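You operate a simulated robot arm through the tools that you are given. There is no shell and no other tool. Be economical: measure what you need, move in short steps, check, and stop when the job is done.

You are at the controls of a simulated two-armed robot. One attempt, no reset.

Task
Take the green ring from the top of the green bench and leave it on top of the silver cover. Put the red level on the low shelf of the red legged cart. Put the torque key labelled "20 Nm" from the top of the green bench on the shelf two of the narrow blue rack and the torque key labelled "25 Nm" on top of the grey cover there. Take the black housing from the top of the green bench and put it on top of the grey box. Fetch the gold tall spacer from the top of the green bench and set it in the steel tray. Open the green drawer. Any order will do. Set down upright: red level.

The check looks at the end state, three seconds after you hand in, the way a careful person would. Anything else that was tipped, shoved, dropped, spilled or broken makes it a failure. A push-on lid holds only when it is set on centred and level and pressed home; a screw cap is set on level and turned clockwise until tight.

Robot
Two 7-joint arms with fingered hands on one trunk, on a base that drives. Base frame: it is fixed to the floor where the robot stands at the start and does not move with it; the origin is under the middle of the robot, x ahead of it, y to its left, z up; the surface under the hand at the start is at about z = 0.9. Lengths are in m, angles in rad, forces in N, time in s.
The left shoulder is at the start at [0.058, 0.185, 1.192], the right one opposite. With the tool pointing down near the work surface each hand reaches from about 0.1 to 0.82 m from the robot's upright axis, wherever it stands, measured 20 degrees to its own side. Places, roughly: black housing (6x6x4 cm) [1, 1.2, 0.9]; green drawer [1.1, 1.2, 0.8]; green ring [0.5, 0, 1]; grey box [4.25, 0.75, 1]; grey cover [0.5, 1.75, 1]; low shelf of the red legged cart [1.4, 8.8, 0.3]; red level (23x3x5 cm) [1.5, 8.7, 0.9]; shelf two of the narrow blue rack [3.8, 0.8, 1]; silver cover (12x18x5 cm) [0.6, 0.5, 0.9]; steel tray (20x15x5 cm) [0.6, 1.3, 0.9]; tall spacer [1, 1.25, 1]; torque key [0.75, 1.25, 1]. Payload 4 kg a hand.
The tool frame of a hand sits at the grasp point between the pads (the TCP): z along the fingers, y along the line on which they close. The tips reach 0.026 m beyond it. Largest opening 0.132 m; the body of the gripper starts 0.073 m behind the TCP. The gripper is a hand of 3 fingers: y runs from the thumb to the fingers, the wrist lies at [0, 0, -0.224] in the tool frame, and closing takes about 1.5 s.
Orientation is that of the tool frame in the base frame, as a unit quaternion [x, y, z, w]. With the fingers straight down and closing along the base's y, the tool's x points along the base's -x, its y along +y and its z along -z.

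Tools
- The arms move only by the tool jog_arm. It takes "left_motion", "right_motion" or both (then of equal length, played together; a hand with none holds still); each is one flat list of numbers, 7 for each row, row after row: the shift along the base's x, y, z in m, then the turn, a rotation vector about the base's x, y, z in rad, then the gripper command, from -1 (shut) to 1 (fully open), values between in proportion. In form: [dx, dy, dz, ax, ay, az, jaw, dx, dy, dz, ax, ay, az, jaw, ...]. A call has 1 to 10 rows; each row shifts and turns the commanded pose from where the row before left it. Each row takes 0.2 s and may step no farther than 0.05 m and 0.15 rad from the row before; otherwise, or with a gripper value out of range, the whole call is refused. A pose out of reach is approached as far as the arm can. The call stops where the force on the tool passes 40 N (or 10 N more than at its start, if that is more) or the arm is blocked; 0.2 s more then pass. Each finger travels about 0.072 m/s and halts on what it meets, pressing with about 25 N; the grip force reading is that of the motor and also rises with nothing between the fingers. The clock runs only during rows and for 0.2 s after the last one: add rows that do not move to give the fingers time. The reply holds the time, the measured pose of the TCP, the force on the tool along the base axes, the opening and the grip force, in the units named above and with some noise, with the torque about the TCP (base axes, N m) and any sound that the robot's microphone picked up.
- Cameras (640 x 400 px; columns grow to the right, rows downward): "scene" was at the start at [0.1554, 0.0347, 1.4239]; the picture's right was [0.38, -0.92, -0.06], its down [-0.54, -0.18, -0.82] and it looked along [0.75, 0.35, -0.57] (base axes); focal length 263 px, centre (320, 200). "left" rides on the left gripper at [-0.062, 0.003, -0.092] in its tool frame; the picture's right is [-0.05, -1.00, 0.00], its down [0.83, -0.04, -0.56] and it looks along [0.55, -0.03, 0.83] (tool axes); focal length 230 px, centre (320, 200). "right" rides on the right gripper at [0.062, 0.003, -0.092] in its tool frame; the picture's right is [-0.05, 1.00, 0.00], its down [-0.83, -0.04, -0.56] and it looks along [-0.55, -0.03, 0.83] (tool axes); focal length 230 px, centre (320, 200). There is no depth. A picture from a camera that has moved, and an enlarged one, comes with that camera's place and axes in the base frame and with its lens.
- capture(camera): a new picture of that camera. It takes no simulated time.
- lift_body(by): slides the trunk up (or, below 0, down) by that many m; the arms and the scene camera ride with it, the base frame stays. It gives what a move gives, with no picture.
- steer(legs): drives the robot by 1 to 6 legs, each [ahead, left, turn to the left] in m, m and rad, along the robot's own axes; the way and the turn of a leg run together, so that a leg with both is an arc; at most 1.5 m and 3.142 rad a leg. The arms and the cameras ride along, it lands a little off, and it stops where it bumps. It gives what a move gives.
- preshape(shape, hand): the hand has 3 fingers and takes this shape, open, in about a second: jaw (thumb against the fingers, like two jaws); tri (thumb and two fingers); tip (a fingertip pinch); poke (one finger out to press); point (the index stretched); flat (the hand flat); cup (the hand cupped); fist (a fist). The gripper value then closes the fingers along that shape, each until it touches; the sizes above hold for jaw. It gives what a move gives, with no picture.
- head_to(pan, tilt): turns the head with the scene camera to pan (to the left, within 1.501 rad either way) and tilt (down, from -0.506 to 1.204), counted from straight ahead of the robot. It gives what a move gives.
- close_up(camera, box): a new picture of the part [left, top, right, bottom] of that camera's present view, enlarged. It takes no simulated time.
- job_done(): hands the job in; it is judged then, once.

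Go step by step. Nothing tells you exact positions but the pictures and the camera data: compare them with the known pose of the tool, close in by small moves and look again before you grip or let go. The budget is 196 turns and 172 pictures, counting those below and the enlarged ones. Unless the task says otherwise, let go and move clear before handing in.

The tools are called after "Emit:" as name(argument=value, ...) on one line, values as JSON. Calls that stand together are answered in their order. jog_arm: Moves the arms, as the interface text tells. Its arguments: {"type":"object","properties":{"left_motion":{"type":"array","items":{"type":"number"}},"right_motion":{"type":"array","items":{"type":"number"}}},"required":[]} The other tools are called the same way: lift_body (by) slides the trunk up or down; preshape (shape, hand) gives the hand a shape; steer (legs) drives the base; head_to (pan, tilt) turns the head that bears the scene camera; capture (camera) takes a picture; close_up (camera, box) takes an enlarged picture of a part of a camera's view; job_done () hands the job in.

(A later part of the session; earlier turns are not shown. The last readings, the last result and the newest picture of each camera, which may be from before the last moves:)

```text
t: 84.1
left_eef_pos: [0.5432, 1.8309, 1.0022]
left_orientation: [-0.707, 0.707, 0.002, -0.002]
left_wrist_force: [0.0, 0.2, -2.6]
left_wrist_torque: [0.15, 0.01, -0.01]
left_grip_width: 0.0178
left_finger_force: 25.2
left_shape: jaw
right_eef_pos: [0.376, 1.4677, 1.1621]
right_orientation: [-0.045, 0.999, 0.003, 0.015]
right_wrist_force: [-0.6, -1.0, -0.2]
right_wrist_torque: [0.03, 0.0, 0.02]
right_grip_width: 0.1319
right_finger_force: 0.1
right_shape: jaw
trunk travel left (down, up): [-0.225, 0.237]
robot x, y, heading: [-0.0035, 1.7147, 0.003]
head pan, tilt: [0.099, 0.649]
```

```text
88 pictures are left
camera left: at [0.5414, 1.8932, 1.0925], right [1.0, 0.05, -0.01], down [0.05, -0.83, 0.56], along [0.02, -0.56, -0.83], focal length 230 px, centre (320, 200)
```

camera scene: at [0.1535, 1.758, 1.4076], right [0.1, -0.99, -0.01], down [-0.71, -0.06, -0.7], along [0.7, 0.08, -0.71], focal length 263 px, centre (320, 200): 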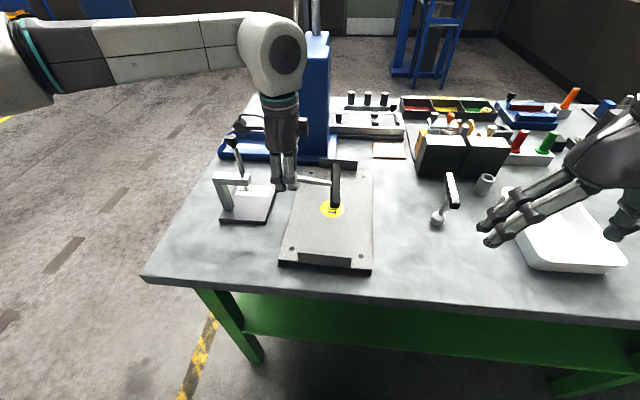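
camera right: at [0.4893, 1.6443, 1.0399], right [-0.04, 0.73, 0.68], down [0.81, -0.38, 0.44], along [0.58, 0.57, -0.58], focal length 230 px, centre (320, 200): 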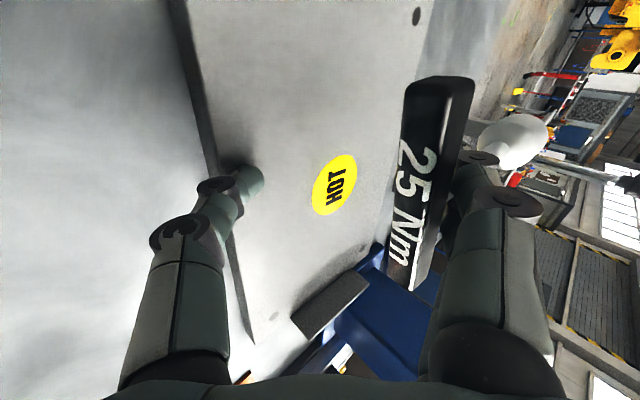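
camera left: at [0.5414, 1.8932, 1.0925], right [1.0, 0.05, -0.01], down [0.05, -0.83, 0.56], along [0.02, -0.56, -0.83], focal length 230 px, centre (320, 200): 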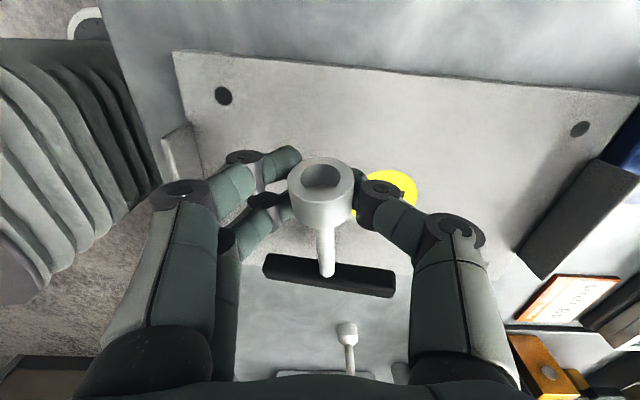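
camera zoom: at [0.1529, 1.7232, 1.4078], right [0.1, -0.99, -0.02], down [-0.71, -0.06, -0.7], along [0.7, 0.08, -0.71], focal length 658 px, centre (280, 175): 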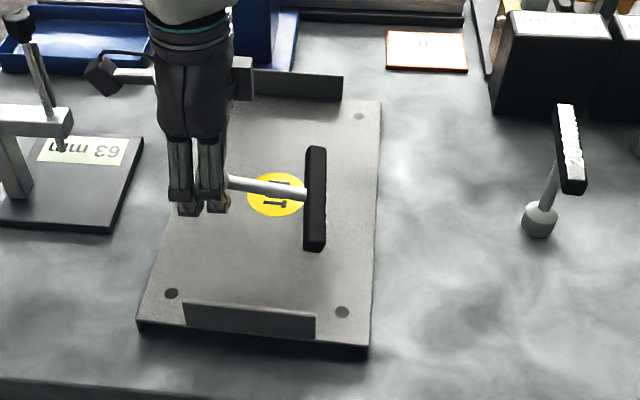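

Emit:
jog_arm(left_motion=[0, 0, -0.015, 0, 0, 0, -1, 0, 0, -0.01, 0, 0, 0, -1, 0, 0, -0.005, 0, 0, 0, -1, 0, 0, 0, 0, 0, 0, -1])

Emit:
jog_arm(left_motion=[0, 0, -0.004, 0, 0, 0, -1, 0, 0, -0.004, 0, 0, 0, -1, 0, 0, 0, 0, 0, 0, -1])

Emit:
close_up(camera="scene", box=[272, 160, 400, 240])

```text
t: 85.1
left_eef_pos: [0.5439, 1.832, 0.973]
left_orientation: [-0.707, 0.707, 0.001, -0.003]
left_wrist_force: [-0.5, -0.7, -3.3]
left_wrist_torque: [0.14, 0.04, 0.0]
left_grip_width: 0.018
left_finger_force: 24.8
left_shape: jaw
right_eef_pos: [0.3772, 1.4683, 1.1609]
right_orientation: [-0.045, 0.999, 0.004, 0.015]
right_wrist_force: [0.5, 0.0, -0.3]
right_wrist_torque: [0.0, 0.01, 0.0]
right_grip_width: 0.1323
right_finger_force: 0.0
right_shape: jaw
trunk travel left (down, up): [-0.225, 0.237]
robot x, y, heading: [-0.0039, 1.716, 0.0]
head pan, tilt: [0.099, 0.649]
```

```text
t: 85.9
left_eef_pos: [0.5422, 1.8314, 0.9639]
left_orientation: [-0.706, 0.708, 0.002, -0.003]
left_wrist_force: [0.0, 1.0, -1.2]
left_wrist_torque: [0.06, 0.03, -0.03]
left_grip_width: 0.0183
left_finger_force: 24.4
left_shape: jaw
right_eef_pos: [0.3776, 1.4694, 1.1611]
right_orientation: [-0.045, 0.999, 0.002, 0.015]
right_wrist_force: [-0.2, 0.2, 0.5]
right_wrist_torque: [0.01, 0.02, 0.02]
right_grip_width: 0.1321
right_finger_force: 0.1
right_shape: jaw
trunk travel left (down, up): [-0.225, 0.237]
robot x, y, heading: [0.0001, 1.7173, 0.002]
head pan, tilt: [0.099, 0.649]
```

```text
5.00 times, centred on (336, 200) of scene
camera zoom: at [0.1534, 1.7244, 1.4076], right [0.1, -0.99, -0.01], down [-0.71, -0.06, -0.7], along [0.7, 0.08, -0.71], focal length 1316 px, centre (240, 200)
```

zoom: 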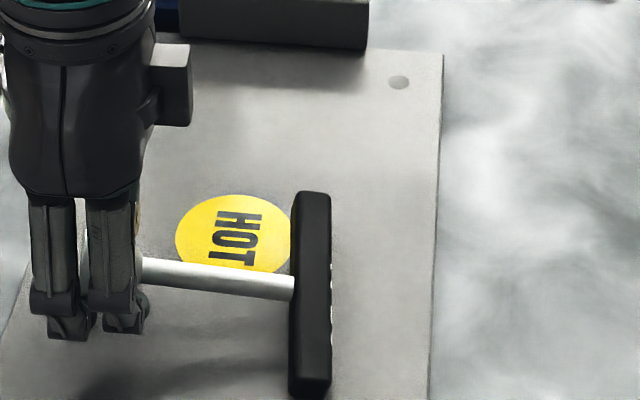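

The bar has touched. I'll keep lowering while the key pivots flat.

Emit:
jog_arm(left_motion=[0, 0, -0.004, 0, 0, 0, -1, 0, 0, -0.004, 0, 0, 0, -1, 0, 0, -0.004, 0, 0, 0, -1, 0, 0, -0.003, 0, 0, 0, -1, 0, 0, 0, 0, 0, 0, -1])

Emit:
close_up(camera="scene", box=[240, 160, 368, 240])

```text
t: 87.1
left_eef_pos: [0.5441, 1.831, 0.9477]
left_orientation: [-0.706, 0.708, 0.001, -0.004]
left_wrist_force: [0.7, 0.1, -2.1]
left_wrist_torque: [-0.01, 0.06, 0.06]
left_grip_width: 0.0183
left_finger_force: 25.4
left_shape: jaw
right_eef_pos: [0.3767, 1.4696, 1.1604]
right_orientation: [-0.044, 0.999, 0.002, 0.015]
right_wrist_force: [0.1, -0.1, 0.0]
right_wrist_torque: [0.0, 0.01, 0.0]
right_grip_width: 0.1323
right_finger_force: 0.1
right_shape: jaw
trunk travel left (down, up): [-0.225, 0.237]
robot x, y, heading: [-0.0016, 1.7169, 0.006]
head pan, tilt: [0.099, 0.649]
```

```text
5.00 times, centred on (304, 200) of scene
camera zoom: at [0.1535, 1.7244, 1.4076], right [0.1, -0.99, -0.01], down [-0.71, -0.06, -0.7], along [0.7, 0.08, -0.71], focal length 1316 px, centre (400, 200)
```

zoom: 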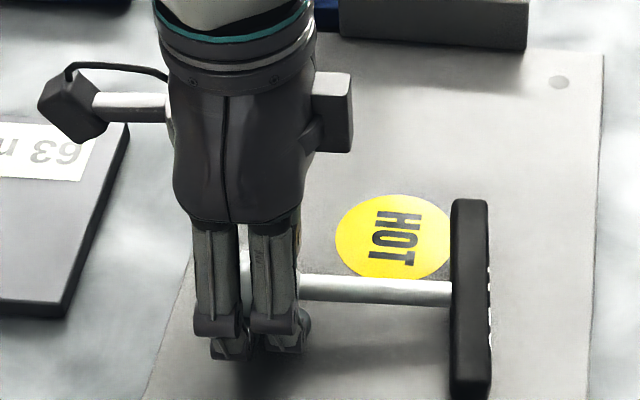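

Nearly flat. I'll lower the last few mm, then open.

Emit:
jog_arm(left_motion=[0, 0, -0.003, 0, 0, 0, -1, 0, 0, -0.002, 0, 0, 0, -1, 0, 0, 0, 0, 0, 0, -1])

Emit:
jog_arm(left_motion=[0, 0, -0.001, 0, 0, 0, -0.8, 0, 0, 0, 0, 0, 0, -0.5, 0, 0, 0, 0, 0, 0, -0.2, 0, 0, 0, 0, 0, 0, 0, 0, 0, 0, 0, 0, 0, 0])

Emit:
close_up(camera="scene", box=[240, 160, 368, 240])

Emit:
capture(camera="left")

```text
t: 87.9
left_eef_pos: [0.5436, 1.8327, 0.9469]
left_orientation: [0.707, -0.707, 0.002, 0.002]
left_wrist_force: [6.2, 3.5, 27.1]
left_wrist_torque: [0.11, -0.29, 0.05]
left_grip_width: 0.0201
left_finger_force: 25.3
left_shape: jaw
right_eef_pos: [0.376, 1.4695, 1.1625]
right_orientation: [-0.045, 0.999, 0.002, 0.016]
right_wrist_force: [-0.2, -0.7, 0.2]
right_wrist_torque: [-0.02, 0.01, -0.01]
right_grip_width: 0.1321
right_finger_force: 0.0
right_shape: jaw
trunk travel left (down, up): [-0.225, 0.237]
robot x, y, heading: [0.0024, 1.7127, -0.001]
head pan, tilt: [0.099, 0.649]
```

```text
t: 89.1
left_eef_pos: [0.5406, 1.8309, 0.9472]
left_orientation: [-0.706, 0.708, -0.002, -0.001]
left_wrist_force: [0.7, 0.0, 34.9]
left_wrist_torque: [0.05, 0.11, -0.01]
left_grip_width: 0.0497
left_finger_force: 0.0
left_shape: jaw
right_eef_pos: [0.3736, 1.4675, 1.1618]
right_orientation: [-0.045, 0.999, 0.003, 0.017]
right_wrist_force: [0.0, 0.1, -0.5]
right_wrist_torque: [0.01, 0.0, 0.02]
right_grip_width: 0.1322
right_finger_force: 0.1
right_shape: jaw
trunk travel left (down, up): [-0.225, 0.237]
robot x, y, heading: [-0.0007, 1.7202, 0.006]
head pan, tilt: [0.099, 0.649]
```

```text
5.00 times, centred on (304, 200) of scene
camera zoom: at [0.1496, 1.7236, 1.4082], right [0.1, -0.99, -0.01], down [-0.71, -0.06, -0.7], along [0.7, 0.08, -0.71], focal length 1316 px, centre (400, 200)
```

zoom: 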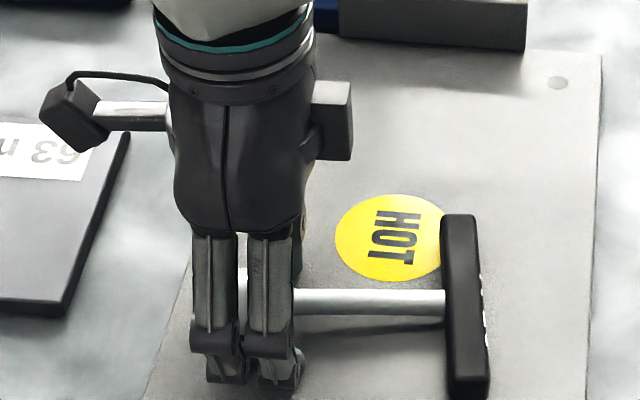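

```text
84 pictures are left
camera left: at [0.5387, 1.8937, 1.037], right [1.0, 0.05, 0.0], down [0.04, -0.83, 0.56], along [0.03, -0.56, -0.83], focal length 230 px, centre (320, 200)
```

left: 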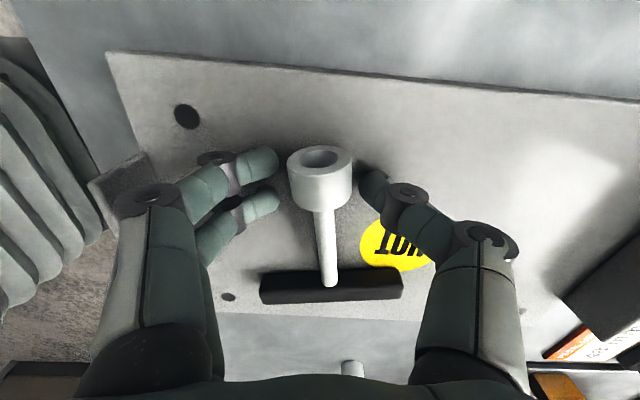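

The key is lying on the cover and free. I'll lift the left hand straight up.

Emit:
jog_arm(left_motion=[0, 0, 0.006, 0, 0, 0, 0.1, 0, 0, 0.02, 0, 0, 0, 0.3, 0, 0, 0.04, 0, 0, 0, 0.3, 0, 0, 0.05, 0, 0, 0, 0.5, 0, 0, 0.05, 0, 0, 0, 1, 0, 0, 0.05, 0, 0, 0, 1])

Emit:
head_to(pan=-0.1, tilt=0.6)

Emit:
capture(camera="scene")

```text
t: 90.5
left_eef_pos: [0.5471, 1.84, 1.1593]
left_orientation: [0.707, -0.707, -0.003, 0.004]
left_wrist_force: [-0.1, -0.5, 0.5]
left_wrist_torque: [-0.04, 0.03, -0.03]
left_grip_width: 0.132
left_finger_force: 0.1
left_shape: jaw
left hand out of reach, approached as far as the arm can: row 6
right_eef_pos: [0.3761, 1.4695, 1.1616]
right_orientation: [-0.045, 0.999, 0.003, 0.015]
right_wrist_force: [-0.1, 0.1, -0.4]
right_wrist_torque: [0.0, -0.03, 0.02]
right_grip_width: 0.1319
right_finger_force: 0.0
right_shape: jaw
trunk travel left (down, up): [-0.225, 0.237]
robot x, y, heading: [-0.0019, 1.7162, 0.005]
head pan, tilt: [0.099, 0.649]
```

```text
t: 91.2
left_eef_pos: [0.547, 1.8387, 1.1592]
left_orientation: [-0.707, 0.707, 0.002, -0.003]
left_wrist_force: [-0.8, 0.4, -0.5]
left_wrist_torque: [-0.01, 0.01, 0.0]
left_grip_width: 0.1318
left_finger_force: 0.0
left_shape: jaw
right_eef_pos: [0.3759, 1.4689, 1.1615]
right_orientation: [-0.045, 0.999, 0.002, 0.015]
right_wrist_force: [-0.1, -0.2, -0.4]
right_wrist_torque: [-0.01, 0.03, 0.01]
right_grip_width: 0.132
right_finger_force: 0.0
right_shape: jaw
trunk travel left (down, up): [-0.225, 0.237]
robot x, y, heading: [-0.0033, 1.7185, 0.004]
head pan, tilt: [-0.099, 0.6]
```

```text
83 pictures are left
camera scene: at [0.1554, 1.707, 1.4117], right [-0.09, -1.0, 0.01], down [-0.68, 0.05, -0.74], along [0.73, -0.08, -0.68], focal length 263 px, centre (320, 200)
```

scene: 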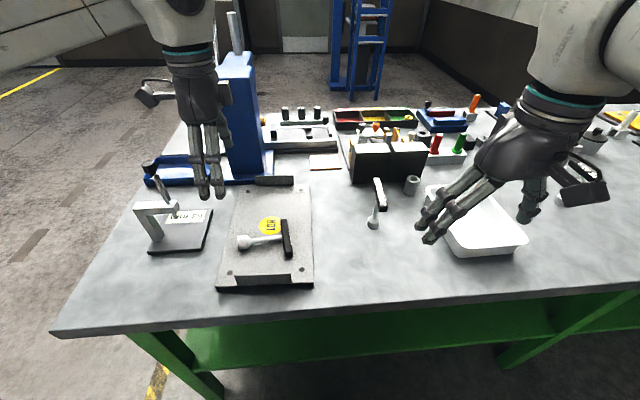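

The 25 Nm key lies well on the grey cover. Next is the 20 Nm key, so I'll zoom in to locate it, and zoom on the spacer and housing area too.

Emit:
close_up(camera="scene", box=[336, 165, 416, 235])

Emit:
close_up(camera="scene", box=[320, 90, 500, 200])

```text
5.71 times, centred on (376, 200) of scene
camera zoom: at [0.1554, 1.707, 1.4117], right [-0.09, -1.0, 0.01], down [-0.68, 0.05, -0.74], along [0.73, -0.08, -0.68], focal length 1504 px, centre (0, 200)
```

zoom: 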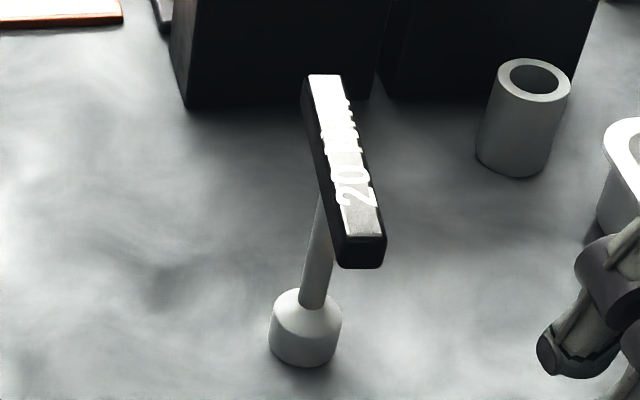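

```text
3.56 times, centred on (410, 145) of scene
camera zoom: at [0.1554, 1.707, 1.4117], right [-0.09, -1.0, 0.01], down [-0.68, 0.05, -0.74], along [0.73, -0.08, -0.68], focal length 936 px, centre (0, 396)
```

zoom: 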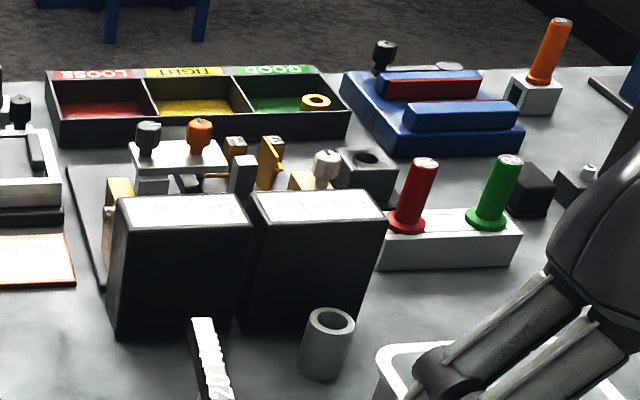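

The 20 Nm bar is centred near [0.601, 1.518], with its top at z about 1.013 and a yaw of -0.09. This time I'll pinch it with just the fingertips, with the TCP higher, so the fingers can't go under the bar.

Emit:
jog_arm(right_motion=[0.045, 0.01, -0.005, 0, 0.03, -0.06, 1, 0.045, 0.01, -0.005, 0, 0, -0.06, 1, 0.045, 0.01, -0.01, 0, 0, -0.06, 1, 0.045, 0.01, -0.01, 0, 0, 0, 1, 0.045, 0.009, -0.01, 0, 0, 0, 1, 0, 0, -0.03, 0, 0, 0, 0.6, 0, 0, 0, 0, 0, 0, 0.4])

Emit:
capture(camera="right")

```text
t: 92.8
left_eef_pos: [0.5461, 1.8392, 1.1596]
left_orientation: [-0.706, 0.708, 0.002, -0.004]
left_wrist_force: [-0.8, -0.2, 0.2]
left_wrist_torque: [-0.02, 0.05, 0.0]
left_grip_width: 0.132
left_finger_force: 0.1
left_shape: jaw
right_eef_pos: [0.6005, 1.52, 1.0919]
right_orientation: [0.046, 0.999, 0.002, 0.001]
right_wrist_force: [0.7, 0.2, 0.4]
right_wrist_torque: [-0.02, 0.03, 0.0]
right_grip_width: 0.0929
right_finger_force: 0.1
right_shape: jaw
trunk travel left (down, up): [-0.225, 0.237]
robot x, y, heading: [-0.0004, 1.717, 0.005]
head pan, tilt: [-0.099, 0.6]
```

```text
80 pictures are left
camera right: at [0.5396, 1.5274, 1.1838], right [0.14, 0.99, 0.01], down [0.82, -0.12, 0.56], along [0.55, -0.07, -0.83], focal length 230 px, centre (320, 200)
```

right: 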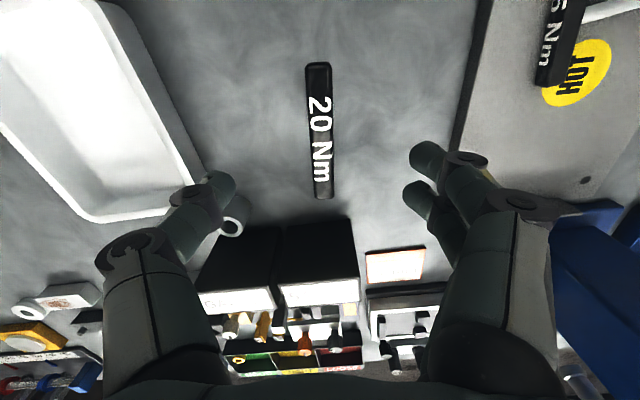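

Emit:
jog_arm(right_motion=[0, 0.001, -0.04, 0, 0, 0, 0.2, 0, 0, -0.025, 0, 0, 0, 0, 0, 0, -0.006, 0, 0, 0, -0.2, 0, 0, 0, 0, 0, 0, -0.3, 0, 0, 0, 0, 0, 0, -0.4])

Emit:
capture(camera="right")

Emit:
close_up(camera="scene", box=[336, 135, 432, 235])

```text
t: 94.0
left_eef_pos: [0.5468, 1.8386, 1.1584]
left_orientation: [-0.706, 0.708, 0.003, -0.003]
left_wrist_force: [0.3, -0.3, -0.2]
left_wrist_torque: [0.0, 0.0, -0.01]
left_grip_width: 0.1317
left_finger_force: 0.1
left_shape: jaw
right_eef_pos: [0.602, 1.5205, 1.021]
right_orientation: [0.045, 0.999, 0.003, 0.0]
right_wrist_force: [0.5, -0.2, -0.4]
right_wrist_torque: [-0.04, -0.02, -0.01]
right_grip_width: 0.0401
right_finger_force: 0.0
right_shape: jaw
trunk travel left (down, up): [-0.225, 0.237]
robot x, y, heading: [-0.0032, 1.7176, 0.005]
head pan, tilt: [-0.099, 0.6]
```

```text
79 pictures are left
camera right: at [0.5401, 1.5281, 1.112], right [0.14, 0.99, 0.01], down [0.82, -0.12, 0.56], along [0.55, -0.07, -0.83], focal length 230 px, centre (320, 200)
```

right: 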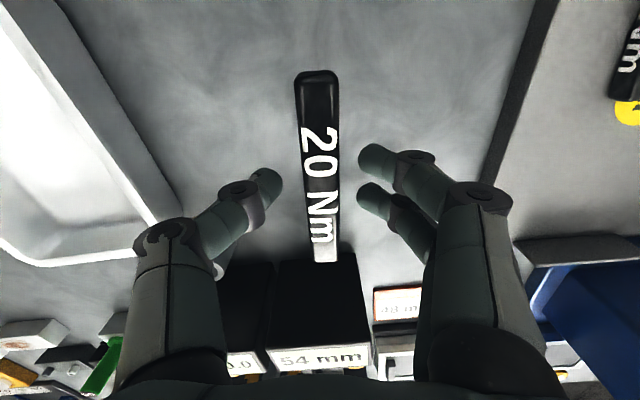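

```text
4.00 times, centred on (384, 185) of scene
camera zoom: at [0.1554, 1.7071, 1.4117], right [-0.09, -1.0, 0.01], down [-0.68, 0.05, -0.74], along [0.73, -0.08, -0.68], focal length 1053 px, centre (64, 260)
```

zoom: 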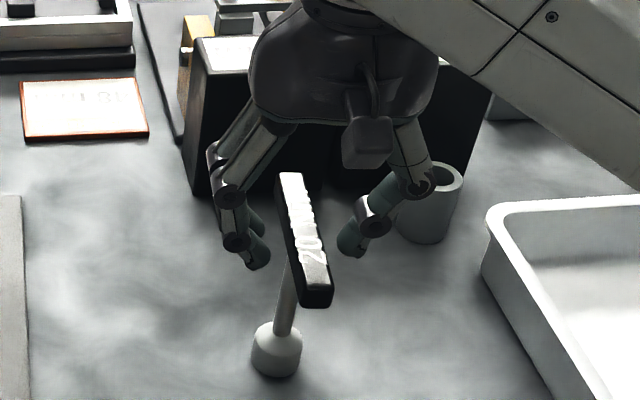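

Emit:
jog_arm(right_motion=[0, 0, 0.003, 0, 0, 0, -0.4, 0, 0, 0, 0, 0, 0, -0.6, 0, 0, 0, 0, 0, 0, -0.8, 0, 0, 0, 0, 0, 0, -1, 0, 0, 0, 0, 0, 0, -1])

Emit:
capture(camera="right")

Emit:
close_up(camera="scene", box=[336, 135, 432, 235])

```text
t: 95.2
left_eef_pos: [0.5477, 1.8392, 1.1604]
left_orientation: [-0.707, 0.708, 0.001, -0.003]
left_wrist_force: [0.9, 0.4, 0.4]
left_wrist_torque: [-0.02, 0.04, 0.0]
left_grip_width: 0.1316
left_finger_force: 0.1
left_shape: jaw
right_eef_pos: [0.602, 1.5198, 1.0214]
right_orientation: [0.045, 0.999, 0.003, 0.001]
right_wrist_force: [0.3, 2.0, 0.5]
right_wrist_torque: [0.01, -0.01, 0.01]
right_grip_width: 0.0129
right_finger_force: 25.0
right_shape: jaw
trunk travel left (down, up): [-0.225, 0.237]
robot x, y, heading: [0.0008, 1.719, 0.004]
head pan, tilt: [-0.099, 0.6]
```

```text
77 pictures are left
camera right: at [0.5403, 1.5282, 1.115], right [0.14, 0.99, 0.01], down [0.82, -0.12, 0.55], along [0.55, -0.07, -0.83], focal length 230 px, centre (320, 200)
```

right: 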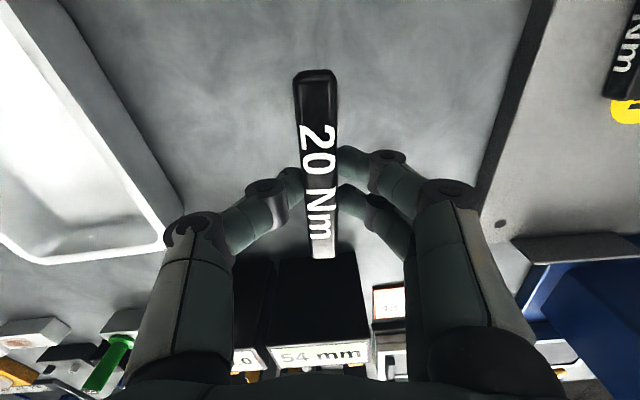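

```text
4.00 times, centred on (384, 185) of scene
camera zoom: at [0.1556, 1.707, 1.4116], right [-0.09, -1.0, 0.01], down [-0.68, 0.05, -0.74], along [0.73, -0.08, -0.68], focal length 1053 px, centre (64, 260)
```

zoom: 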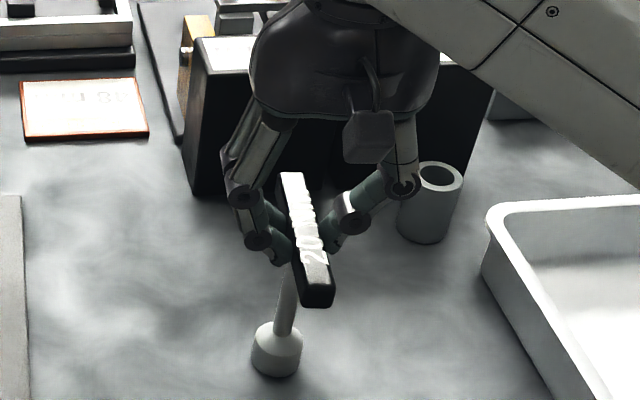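

A clean fingertip pinch this time, with the key still upright. I'll lift it and move on. I'll also look from here at what's beyond the bench.

Emit:
jog_arm(right_motion=[0, 0, 0.02, 0, 0, 0, -1, 0, 0, 0.04, 0, 0, 0, -1, 0, 0, 0.05, 0, 0, 0, -1, 0, 0, 0.04, 0, 0, 0, -1, -0.04, 0, 0.02, 0, 0, 0, -1, -0.04, 0, 0.01, 0, 0, 0, -1, -0.04, 0, 0, 0, 0, 0, -1, -0.04, 0, 0, 0, 0, 0, -1, 0, 0, 0, 0, 0, 0, -1], left_motion=[0, 0.01, 0.01, 0, 0, -0.15, 1, 0, 0.01, 0.01, 0, 0, -0.15, 1, -0.03, 0.02, 0, 0, 0, -0.15, 1, -0.03, 0.02, 0, 0, 0, -0.15, 1, -0.03, 0.02, 0, 0, 0, -0.15, 1, -0.03, 0.02, 0, 0, 0, -0.15, 1, -0.03, 0.02, 0, 0, 0, -0.15, 1, -0.03, 0.02, 0, 0, 0, -0.15, 1, -0.03, 0.02, 0, 0, 0, -0.15, 1])

Emit:
head_to(pan=0.0, tilt=0.15)

Emit:
capture(camera="scene")

Emit:
capture(camera="right")

```text
t: 97.2
left_eef_pos: [0.3375, 2.001, 1.1799]
left_orientation: [-0.108, 0.994, 0.002, -0.001]
left_wrist_force: [0.0, 1.1, -0.8]
left_wrist_torque: [-0.02, 0.01, -0.02]
left_grip_width: 0.1319
left_finger_force: 0.1
left_shape: jaw
right_eef_pos: [0.4405, 1.5225, 1.2031]
right_orientation: [0.045, 0.999, 0.003, 0.0]
right_wrist_force: [0.0, -0.1, -3.4]
right_wrist_torque: [-0.02, 0.04, -0.02]
right_grip_width: 0.0128
right_finger_force: 25.3
right_shape: jaw
trunk travel left (down, up): [-0.225, 0.237]
robot x, y, heading: [0.0006, 1.7137, 0.004]
head pan, tilt: [-0.099, 0.6]
```

```text
t: 98.1
left_eef_pos: [0.3372, 1.9982, 1.1801]
left_orientation: [-0.11, 0.994, 0.003, -0.002]
left_wrist_force: [1.0, 1.1, -0.7]
left_wrist_torque: [0.03, 0.02, -0.05]
left_grip_width: 0.1319
left_finger_force: 0.0
left_shape: jaw
right_eef_pos: [0.4413, 1.5194, 1.2028]
right_orientation: [0.045, 0.999, 0.004, 0.0]
right_wrist_force: [-0.1, -0.8, -3.1]
right_wrist_torque: [0.01, 0.01, 0.0]
right_grip_width: 0.0128
right_finger_force: 25.3
right_shape: jaw
trunk travel left (down, up): [-0.225, 0.237]
robot x, y, heading: [-0.0014, 1.7142, 0.002]
head pan, tilt: [0.0, 0.15]
```

```text
75 pictures are left
camera scene: at [0.1661, 1.7156, 1.4519], right [0.0, -1.0, 0.0], down [-0.29, 0.0, -0.96], along [0.96, 0.0, -0.29], focal length 263 px, centre (320, 200)
```

scene: 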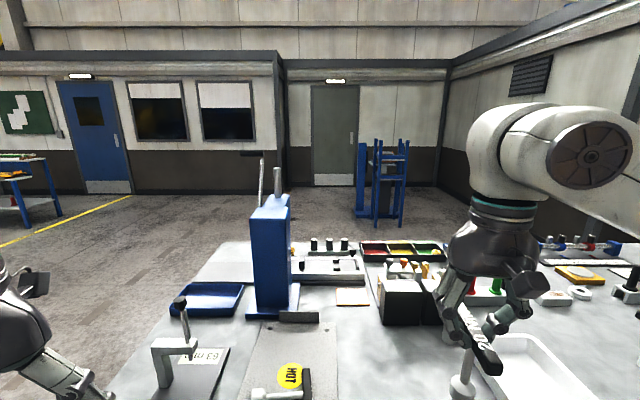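

```text
74 pictures are left
camera right: at [0.3801, 1.5284, 1.2951], right [0.14, 0.99, 0.01], down [0.82, -0.12, 0.56], along [0.55, -0.07, -0.83], focal length 230 px, centre (320, 200)
```

right: 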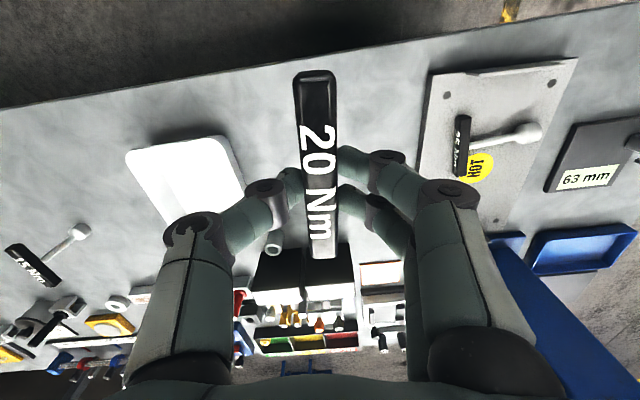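

Next I'll drive around the left end of the bench to its far side, the operator's side, holding the key.

Emit:
steer(legs=[[0, 1.3, 0], [1.0, 0, 0], [0.95, 0, 0], [0, 0, 3.1416], [0, 1.5, 0]])

Emit:
head_to(pan=0.15, tilt=0.5)

Emit:
capture(camera="scene")

```text
refused: 3.1416 is not a number from -3.14159 to 3.14159
```

```text
t: 98.9
left_eef_pos: [0.3369, 1.9994, 1.1806]
left_orientation: [-0.111, 0.994, 0.003, -0.002]
left_wrist_force: [-0.1, 1.0, 0.6]
left_wrist_torque: [-0.01, 0.02, 0.02]
left_grip_width: 0.1318
left_finger_force: 0.1
left_shape: jaw
right_eef_pos: [0.4415, 1.5201, 1.2024]
right_orientation: [0.046, 0.999, 0.003, 0.0]
right_wrist_force: [-0.9, 0.0, -2.7]
right_wrist_torque: [0.0, 0.0, -0.03]
right_grip_width: 0.0127
right_finger_force: 24.9
right_shape: jaw
trunk travel left (down, up): [-0.225, 0.237]
robot x, y, heading: [-0.0013, 1.7161, 0.003]
head pan, tilt: [0.15, 0.499]
```

```text
73 pictures are left
camera scene: at [0.1589, 1.7293, 1.4204], right [0.15, -0.99, -0.02], down [-0.59, -0.07, -0.8], along [0.79, 0.13, -0.6], focal length 263 px, centre (320, 200)
```

scene: 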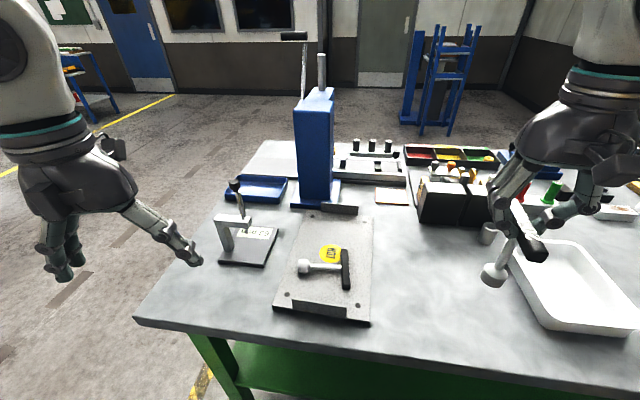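

Emit:
steer(legs=[[0, 1.3, 0], [1.0, 0, 0], [0.95, 0, 0], [0, 0, 3.1415], [0, 1.5, 0]])

Emit:
capture(camera="scene")

```text
t: 129.1
left_eef_pos: [1.6082, 1.2176, 1.1802]
left_orientation: [0.994, 0.111, 0.002, 0.004]
left_wrist_force: [0.5, 0.1, 0.3]
left_wrist_torque: [0.01, 0.02, 0.03]
left_grip_width: 0.1318
left_finger_force: 0.0
left_shape: jaw
right_eef_pos: [1.5036, 1.6969, 1.2034]
right_orientation: [0.999, -0.045, -0.001, 0.003]
right_wrist_force: [-0.2, 0.4, -3.2]
right_wrist_torque: [0.0, -0.03, 0.01]
right_grip_width: 0.0127
right_finger_force: 25.3
right_shape: jaw
trunk travel left (down, up): [-0.225, 0.237]
robot x, y, heading: [1.9465, 1.5007, -3.142]
head pan, tilt: [0.15, 0.499]
```

```text
72 pictures are left
camera scene: at [1.7831, 1.4855, 1.4203], right [-0.15, 0.99, -0.02], down [0.59, 0.07, -0.8], along [-0.79, -0.13, -0.6], focal length 263 px, centre (320, 200)
```

scene: 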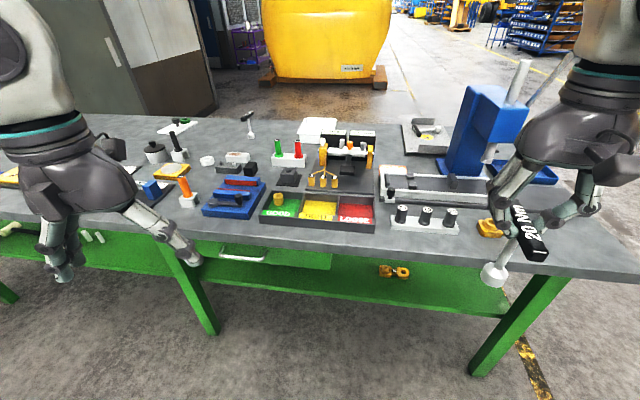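

I'm on the far side and can see the green drawer with a handle under the bench top. I'll zoom in.

Emit:
close_up(camera="scene", box=[180, 180, 380, 305])

Emit:
close_up(camera="scene", box=[260, 120, 390, 220])

```text
3.20 times, centred on (280, 242) of scene
camera zoom: at [1.7831, 1.4855, 1.4203], right [-0.15, 0.99, -0.02], down [0.59, 0.07, -0.8], along [-0.79, -0.13, -0.6], focal length 842 px, centre (448, 64)
```

zoom: 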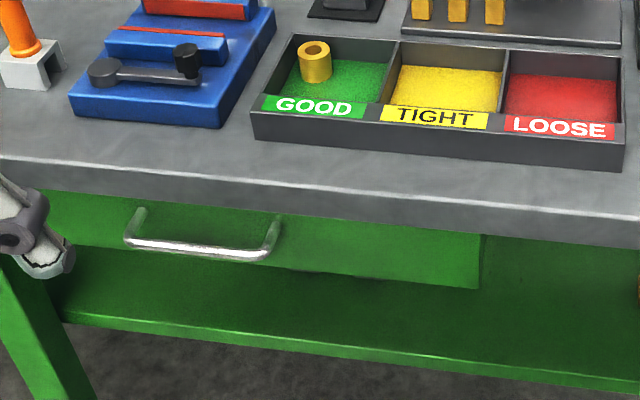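

```text
4.00 times, centred on (325, 170) of scene
camera zoom: at [1.7831, 1.4855, 1.4203], right [-0.15, 0.99, -0.02], down [0.59, 0.07, -0.8], along [-0.79, -0.13, -0.6], focal length 1053 px, centre (300, 320)
```

zoom: 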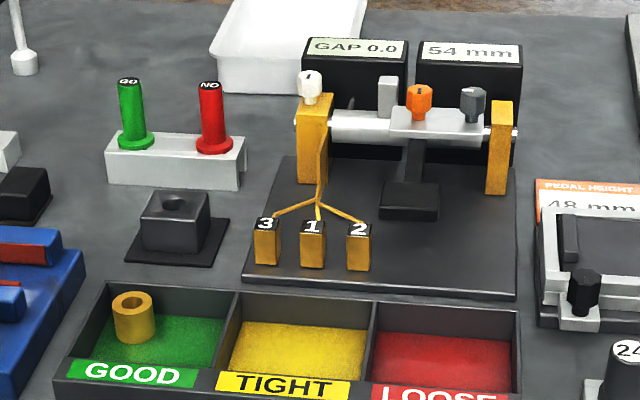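

The gold tall spacer stands in the GOOD bin near [1.145, 1.25]. The black housing is on its pad near [1.006, 1.247]. I'll drive closer and take the housing with the left hand first, leaving the drawer for later so it isn't in the way.

Emit:
steer(legs=[[0.22, 0, 0]])

Emit:
jog_arm(left_motion=[-0.045, 0.004, 0, 0, 0, -0.11, 1, -0.045, 0.004, 0, 0, 0, -0.11, 1, -0.045, 0.004, 0, 0, 0, 0, 1, -0.045, 0.004, 0, 0, 0, 0, 1, -0.045, 0.004, 0, 0, 0, 0, 1, -0.045, 0.004, 0, 0, 0, 0, 1, -0.045, 0.004, 0, 0, 0, 0, 1, -0.04, 0, 0, 0, 0, 0, 1, 0, 0, -0.04, 0, 0, 0, 1])

Emit:
capture(camera="left")

```text
t: 130.8
left_eef_pos: [1.3863, 1.2165, 1.1801]
left_orientation: [0.994, 0.109, 0.0, 0.003]
left_wrist_force: [-0.6, 0.4, -0.7]
left_wrist_torque: [-0.06, -0.03, 0.0]
left_grip_width: 0.1319
left_finger_force: 0.1
left_shape: jaw
right_eef_pos: [1.2836, 1.695, 1.2038]
right_orientation: [0.999, -0.045, -0.001, 0.002]
right_wrist_force: [0.6, 0.1, -3.1]
right_wrist_torque: [0.01, -0.01, -0.01]
right_grip_width: 0.0128
right_finger_force: 24.4
right_shape: jaw
trunk travel left (down, up): [-0.225, 0.237]
robot x, y, heading: [1.7231, 1.4984, -3.136]
head pan, tilt: [0.15, 0.499]
```

```text
t: 132.8
left_eef_pos: [1.0661, 1.2323, 1.1389]
left_orientation: [1.0, 0.002, 0.0, 0.003]
left_wrist_force: [-0.2, -1.1, 0.3]
left_wrist_torque: [-0.03, 0.01, -0.03]
left_grip_width: 0.1319
left_finger_force: 0.2
left_shape: jaw
left hand out of reach, approached as far as the arm can: row 8
right_eef_pos: [1.2831, 1.695, 1.2035]
right_orientation: [0.999, -0.045, -0.002, 0.003]
right_wrist_force: [1.6, -0.2, -3.2]
right_wrist_torque: [0.0, 0.02, 0.04]
right_grip_width: 0.0128
right_finger_force: 25.2
right_shape: jaw
trunk travel left (down, up): [-0.225, 0.237]
robot x, y, heading: [1.7252, 1.5, -3.14]
head pan, tilt: [0.15, 0.499]
```

```text
69 pictures are left
camera left: at [1.0047, 1.2303, 1.2293], right [-0.05, 1.0, -0.01], down [0.83, 0.05, 0.56], along [0.55, 0.02, -0.83], focal length 230 px, centre (320, 200)
```

left: 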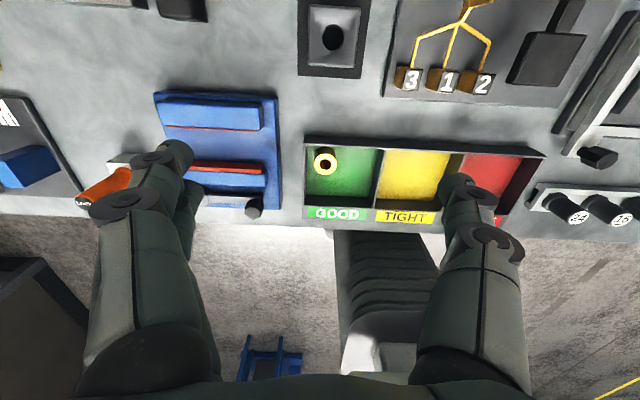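

The housing's hole is at about [0.997, 1.240] and the left arm is just short of it, so I'll drive 0.1 m closer.

Emit:
steer(legs=[[0.1, 0, 0]])

Emit:
jog_arm(left_motion=[0.03, 0.007, -0.02, 0, 0, 0, 1, 0, 0, -0.04, 0, 0, 0, 0.7, 0, 0, -0.04, 0, 0, 0, 0.5, 0, 0, 0, 0, 0, 0, 0.5])

Emit:
capture(camera="left")

```text
t: 134.0
left_eef_pos: [0.9648, 1.2314, 1.1378]
left_orientation: [1.0, 0.0, 0.001, 0.004]
left_wrist_force: [0.3, 0.0, -0.1]
left_wrist_torque: [0.01, 0.0, -0.04]
left_grip_width: 0.1322
left_finger_force: 0.1
left_shape: jaw
right_eef_pos: [1.1832, 1.6954, 1.2039]
right_orientation: [0.999, -0.045, -0.001, 0.002]
right_wrist_force: [-0.4, 0.4, -3.7]
right_wrist_torque: [0.01, -0.06, 0.01]
right_grip_width: 0.0127
right_finger_force: 25.1
right_shape: jaw
trunk travel left (down, up): [-0.225, 0.237]
robot x, y, heading: [1.6252, 1.5002, -3.135]
head pan, tilt: [0.15, 0.499]
```

```text
t: 135.0
left_eef_pos: [0.9954, 1.2395, 1.0379]
left_orientation: [1.0, 0.001, 0.0, 0.004]
left_wrist_force: [1.0, -0.5, -0.5]
left_wrist_torque: [0.01, 0.0, 0.02]
left_grip_width: 0.0993
left_finger_force: 0.1
left_shape: jaw
right_eef_pos: [1.1844, 1.6953, 1.2045]
right_orientation: [0.999, -0.046, -0.001, 0.002]
right_wrist_force: [0.2, 0.0, -2.6]
right_wrist_torque: [-0.01, 0.01, 0.01]
right_grip_width: 0.0125
right_finger_force: 25.6
right_shape: jaw
trunk travel left (down, up): [-0.225, 0.237]
robot x, y, heading: [1.6279, 1.4987, -3.138]
head pan, tilt: [0.15, 0.499]
```

```text
68 pictures are left
camera left: at [0.9355, 1.2373, 1.1288], right [-0.05, 1.0, -0.01], down [0.83, 0.05, 0.55], along [0.55, 0.02, -0.83], focal length 230 px, centre (320, 200)
```

left: 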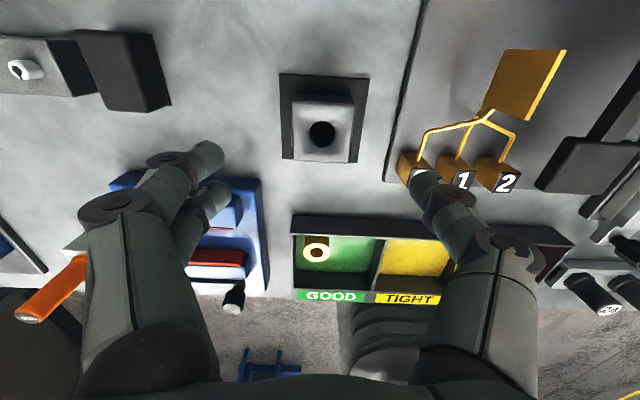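

Aligned over the housing. I'll narrow the opening to stay clear of block "3", descend and look.

Emit:
jog_arm(left_motion=[-0.001, 0, 0, 0, 0, 0, 0.25, 0, 0, 0, 0, 0, 0, 0.2, 0, 0, -0.04, 0, 0, 0, 0.2, 0, 0, -0.035, 0, 0, 0, 0.2, 0, 0, 0, 0, 0, 0, 0.2])

Emit:
capture(camera="left")

```text
t: 136.2
left_eef_pos: [0.994, 1.2404, 0.9625]
left_orientation: [1.0, 0.001, 0.001, 0.003]
left_wrist_force: [0.3, -0.9, -0.2]
left_wrist_torque: [0.03, -0.01, 0.01]
left_grip_width: 0.0798
left_finger_force: 0.1
left_shape: jaw
right_eef_pos: [1.1837, 1.6955, 1.2034]
right_orientation: [0.999, -0.045, -0.002, 0.003]
right_wrist_force: [0.1, 0.1, -3.9]
right_wrist_torque: [0.01, 0.02, 0.03]
right_grip_width: 0.0127
right_finger_force: 25.1
right_shape: jaw
trunk travel left (down, up): [-0.225, 0.237]
robot x, y, heading: [1.6265, 1.4958, -3.14]
head pan, tilt: [0.15, 0.499]
```

```text
67 pictures are left
camera left: at [0.9334, 1.238, 1.0535], right [-0.05, 1.0, -0.01], down [0.83, 0.05, 0.56], along [0.56, 0.02, -0.83], focal length 230 px, centre (320, 200)
```

left: 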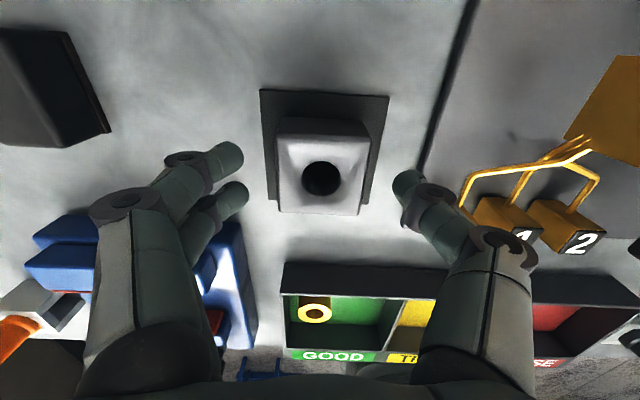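

Block "3" is close to the thumb, so I'll shift 5 mm away from it, descend only partly, and close.

Emit:
jog_arm(left_motion=[-0.005, 0, 0, 0, 0, 0, 0.2, 0, -0.001, -0.01, 0, 0, 0, 0.15, 0, 0, -0.008, 0, 0, 0, 0.1, 0, 0, 0, 0, 0, 0, -0.3, 0, 0, 0, 0, 0, 0, -1, 0, 0, 0, 0, 0, 0, -1, 0, 0, 0, 0, 0, 0, -1])

Emit:
capture(camera="left")

```text
t: 137.8
left_eef_pos: [0.9889, 1.2376, 0.9452]
left_orientation: [1.0, 0.0, 0.001, 0.004]
left_wrist_force: [-1.5, -0.1, 0.5]
left_wrist_torque: [0.0, 0.05, 0.01]
left_grip_width: 0.0459
left_finger_force: 24.6
left_shape: jaw
right_eef_pos: [1.1834, 1.6949, 1.2014]
right_orientation: [0.999, -0.045, 0.0, 0.003]
right_wrist_force: [-0.2, -0.1, -2.1]
right_wrist_torque: [0.0, -0.02, 0.0]
right_grip_width: 0.0124
right_finger_force: 24.7
right_shape: jaw
trunk travel left (down, up): [-0.225, 0.237]
robot x, y, heading: [1.625, 1.4966, -3.138]
head pan, tilt: [0.15, 0.499]
```

```text
66 pictures are left
camera left: at [0.9274, 1.2362, 1.0353], right [-0.05, 1.0, -0.01], down [0.83, 0.05, 0.56], along [0.56, 0.02, -0.83], focal length 230 px, centre (320, 200)
```

left: 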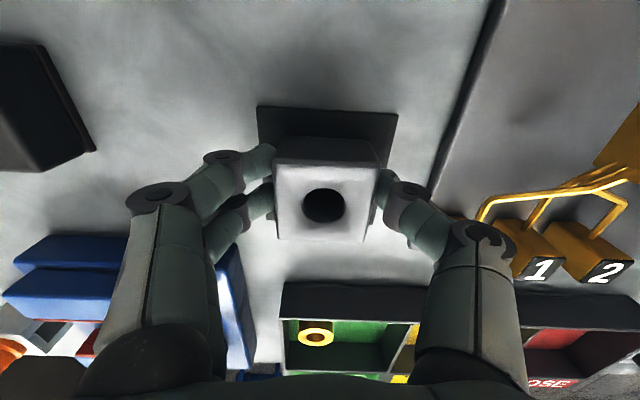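

The housing is gripped. I'll lift straight up.

Emit:
jog_arm(left_motion=[0, 0, 0.02, 0, 0, 0, -1, 0, 0, 0.04, 0, 0, 0, -1, 0, 0, 0.05, 0, 0, 0, -1, 0, 0, 0.05, 0, 0, 0, -1, 0.04, 0, 0.02, 0, 0, 0, -1, 0.04, 0, 0, 0, 0, 0, -1, 0.04, 0, 0, 0, 0, 0, -1, 0.04, 0, 0, 0, 0, 0, -1])

Emit:
capture(camera="left")

```text
t: 139.6
left_eef_pos: [1.152, 1.2374, 1.1261]
left_orientation: [1.0, 0.001, 0.0, 0.001]
left_wrist_force: [0.6, 0.6, -4.6]
left_wrist_torque: [-0.03, 0.03, -0.01]
left_grip_width: 0.0456
left_finger_force: 24.7
left_shape: jaw
right_eef_pos: [1.1849, 1.6951, 1.2037]
right_orientation: [0.999, -0.046, -0.001, 0.002]
right_wrist_force: [0.3, 0.5, -3.0]
right_wrist_torque: [0.0, 0.02, 0.01]
right_grip_width: 0.0123
right_finger_force: 24.6
right_shape: jaw
trunk travel left (down, up): [-0.225, 0.237]
robot x, y, heading: [1.6284, 1.498, -3.138]
head pan, tilt: [0.15, 0.499]
```

```text
65 pictures are left
camera left: at [1.0906, 1.2361, 1.2168], right [-0.05, 1.0, -0.01], down [0.83, 0.05, 0.55], along [0.55, 0.03, -0.83], focal length 230 px, centre (320, 200)
```

left: 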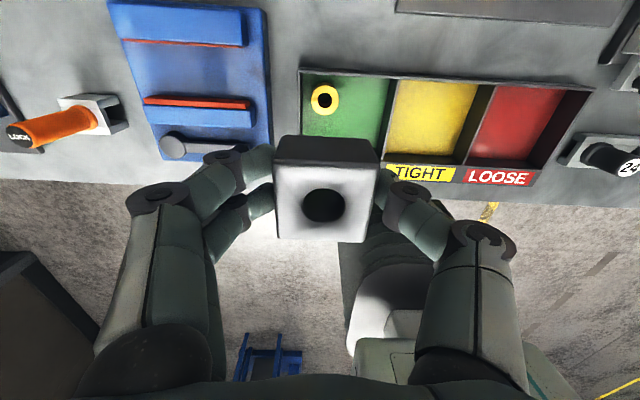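

Both hands are loaded. I'll back away, turn toward the blue rack and look.

Emit:
steer(legs=[[-0.95, 0, 0], [0, 0, 3.138], [0, -0.5, 0]])

Emit:
head_to(pan=0.0, tilt=0.25)

Emit:
capture(camera="scene")

```text
t: 154.4
left_eef_pos: [3.0494, 1.2727, 1.1251]
left_orientation: [-0.005, 1.0, 0.004, -0.001]
left_wrist_force: [0.0, -0.8, -4.2]
left_wrist_torque: [-0.02, -0.01, 0.01]
left_grip_width: 0.0451
left_finger_force: 25.0
left_shape: jaw
right_eef_pos: [3.0194, 0.8161, 1.2038]
right_orientation: [0.041, 0.999, 0.003, 0.0]
right_wrist_force: [0.0, 1.6, -3.9]
right_wrist_torque: [0.03, 0.01, 0.04]
right_grip_width: 0.0126
right_finger_force: 25.3
right_shape: jaw
trunk travel left (down, up): [-0.225, 0.237]
robot x, y, heading: [2.5698, 1.0096, 0.011]
head pan, tilt: [0.15, 0.499]
```

```text
t: 155.2
left_eef_pos: [3.0485, 1.2722, 1.1252]
left_orientation: [-0.005, 1.0, 0.004, -0.001]
left_wrist_force: [-0.5, 0.6, -4.8]
left_wrist_torque: [-0.01, -0.01, 0.01]
left_grip_width: 0.0452
left_finger_force: 24.9
left_shape: jaw
right_eef_pos: [3.0186, 0.8161, 1.2029]
right_orientation: [0.042, 0.999, 0.002, 0.0]
right_wrist_force: [1.1, -0.4, -3.6]
right_wrist_torque: [0.03, 0.01, -0.01]
right_grip_width: 0.0126
right_finger_force: 24.7
right_shape: jaw
trunk travel left (down, up): [-0.225, 0.237]
robot x, y, heading: [2.572, 1.0077, 0.01]
head pan, tilt: [0.0, 0.25]
```

```text
64 pictures are left
camera scene: at [2.7411, 1.0092, 1.4426], right [0.01, -1.0, 0.0], down [-0.39, 0.0, -0.92], along [0.92, 0.01, -0.39], focal length 263 px, centre (320, 200)
```

scene: 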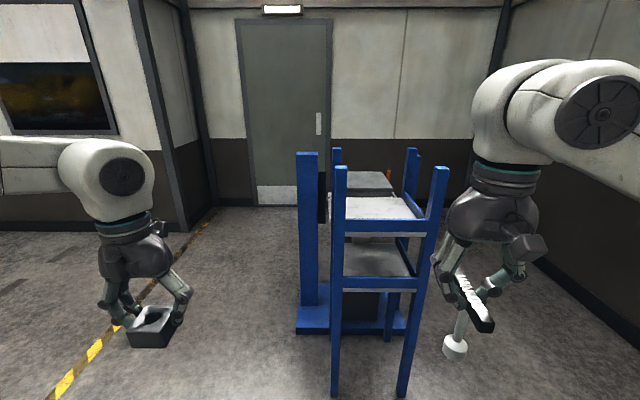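

The rack is ahead: a shelf at about z = 1.0, another at about 0.73, and the grey box behind. I'll zoom in.

Emit:
close_up(camera="scene", box=[270, 130, 470, 400])

Emit:
close_up(camera="scene", box=[290, 140, 450, 240])

```text
1.48 times, centred on (370, 265) of scene
camera zoom: at [2.7411, 1.0092, 1.4426], right [0.01, -1.0, 0.0], down [-0.39, 0.0, -0.92], along [0.92, 0.01, -0.39], focal length 390 px, centre (246, 104)
```

zoom: 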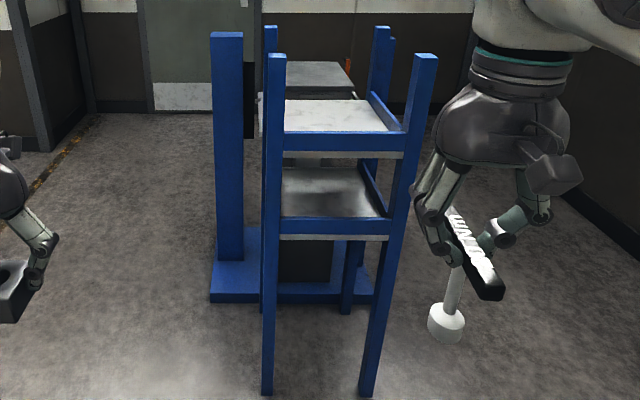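

```text
4.00 times, centred on (370, 190) of scene
camera zoom: at [2.7411, 1.0092, 1.4426], right [0.01, -1.0, 0.0], down [-0.39, 0.0, -0.92], along [0.92, 0.01, -0.39], focal length 1053 px, centre (120, 240)
```

zoom: 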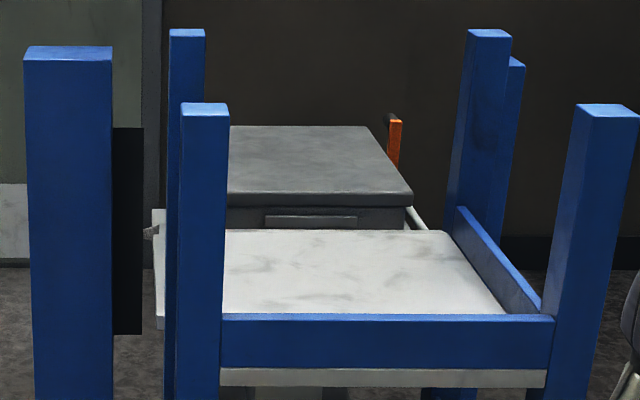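

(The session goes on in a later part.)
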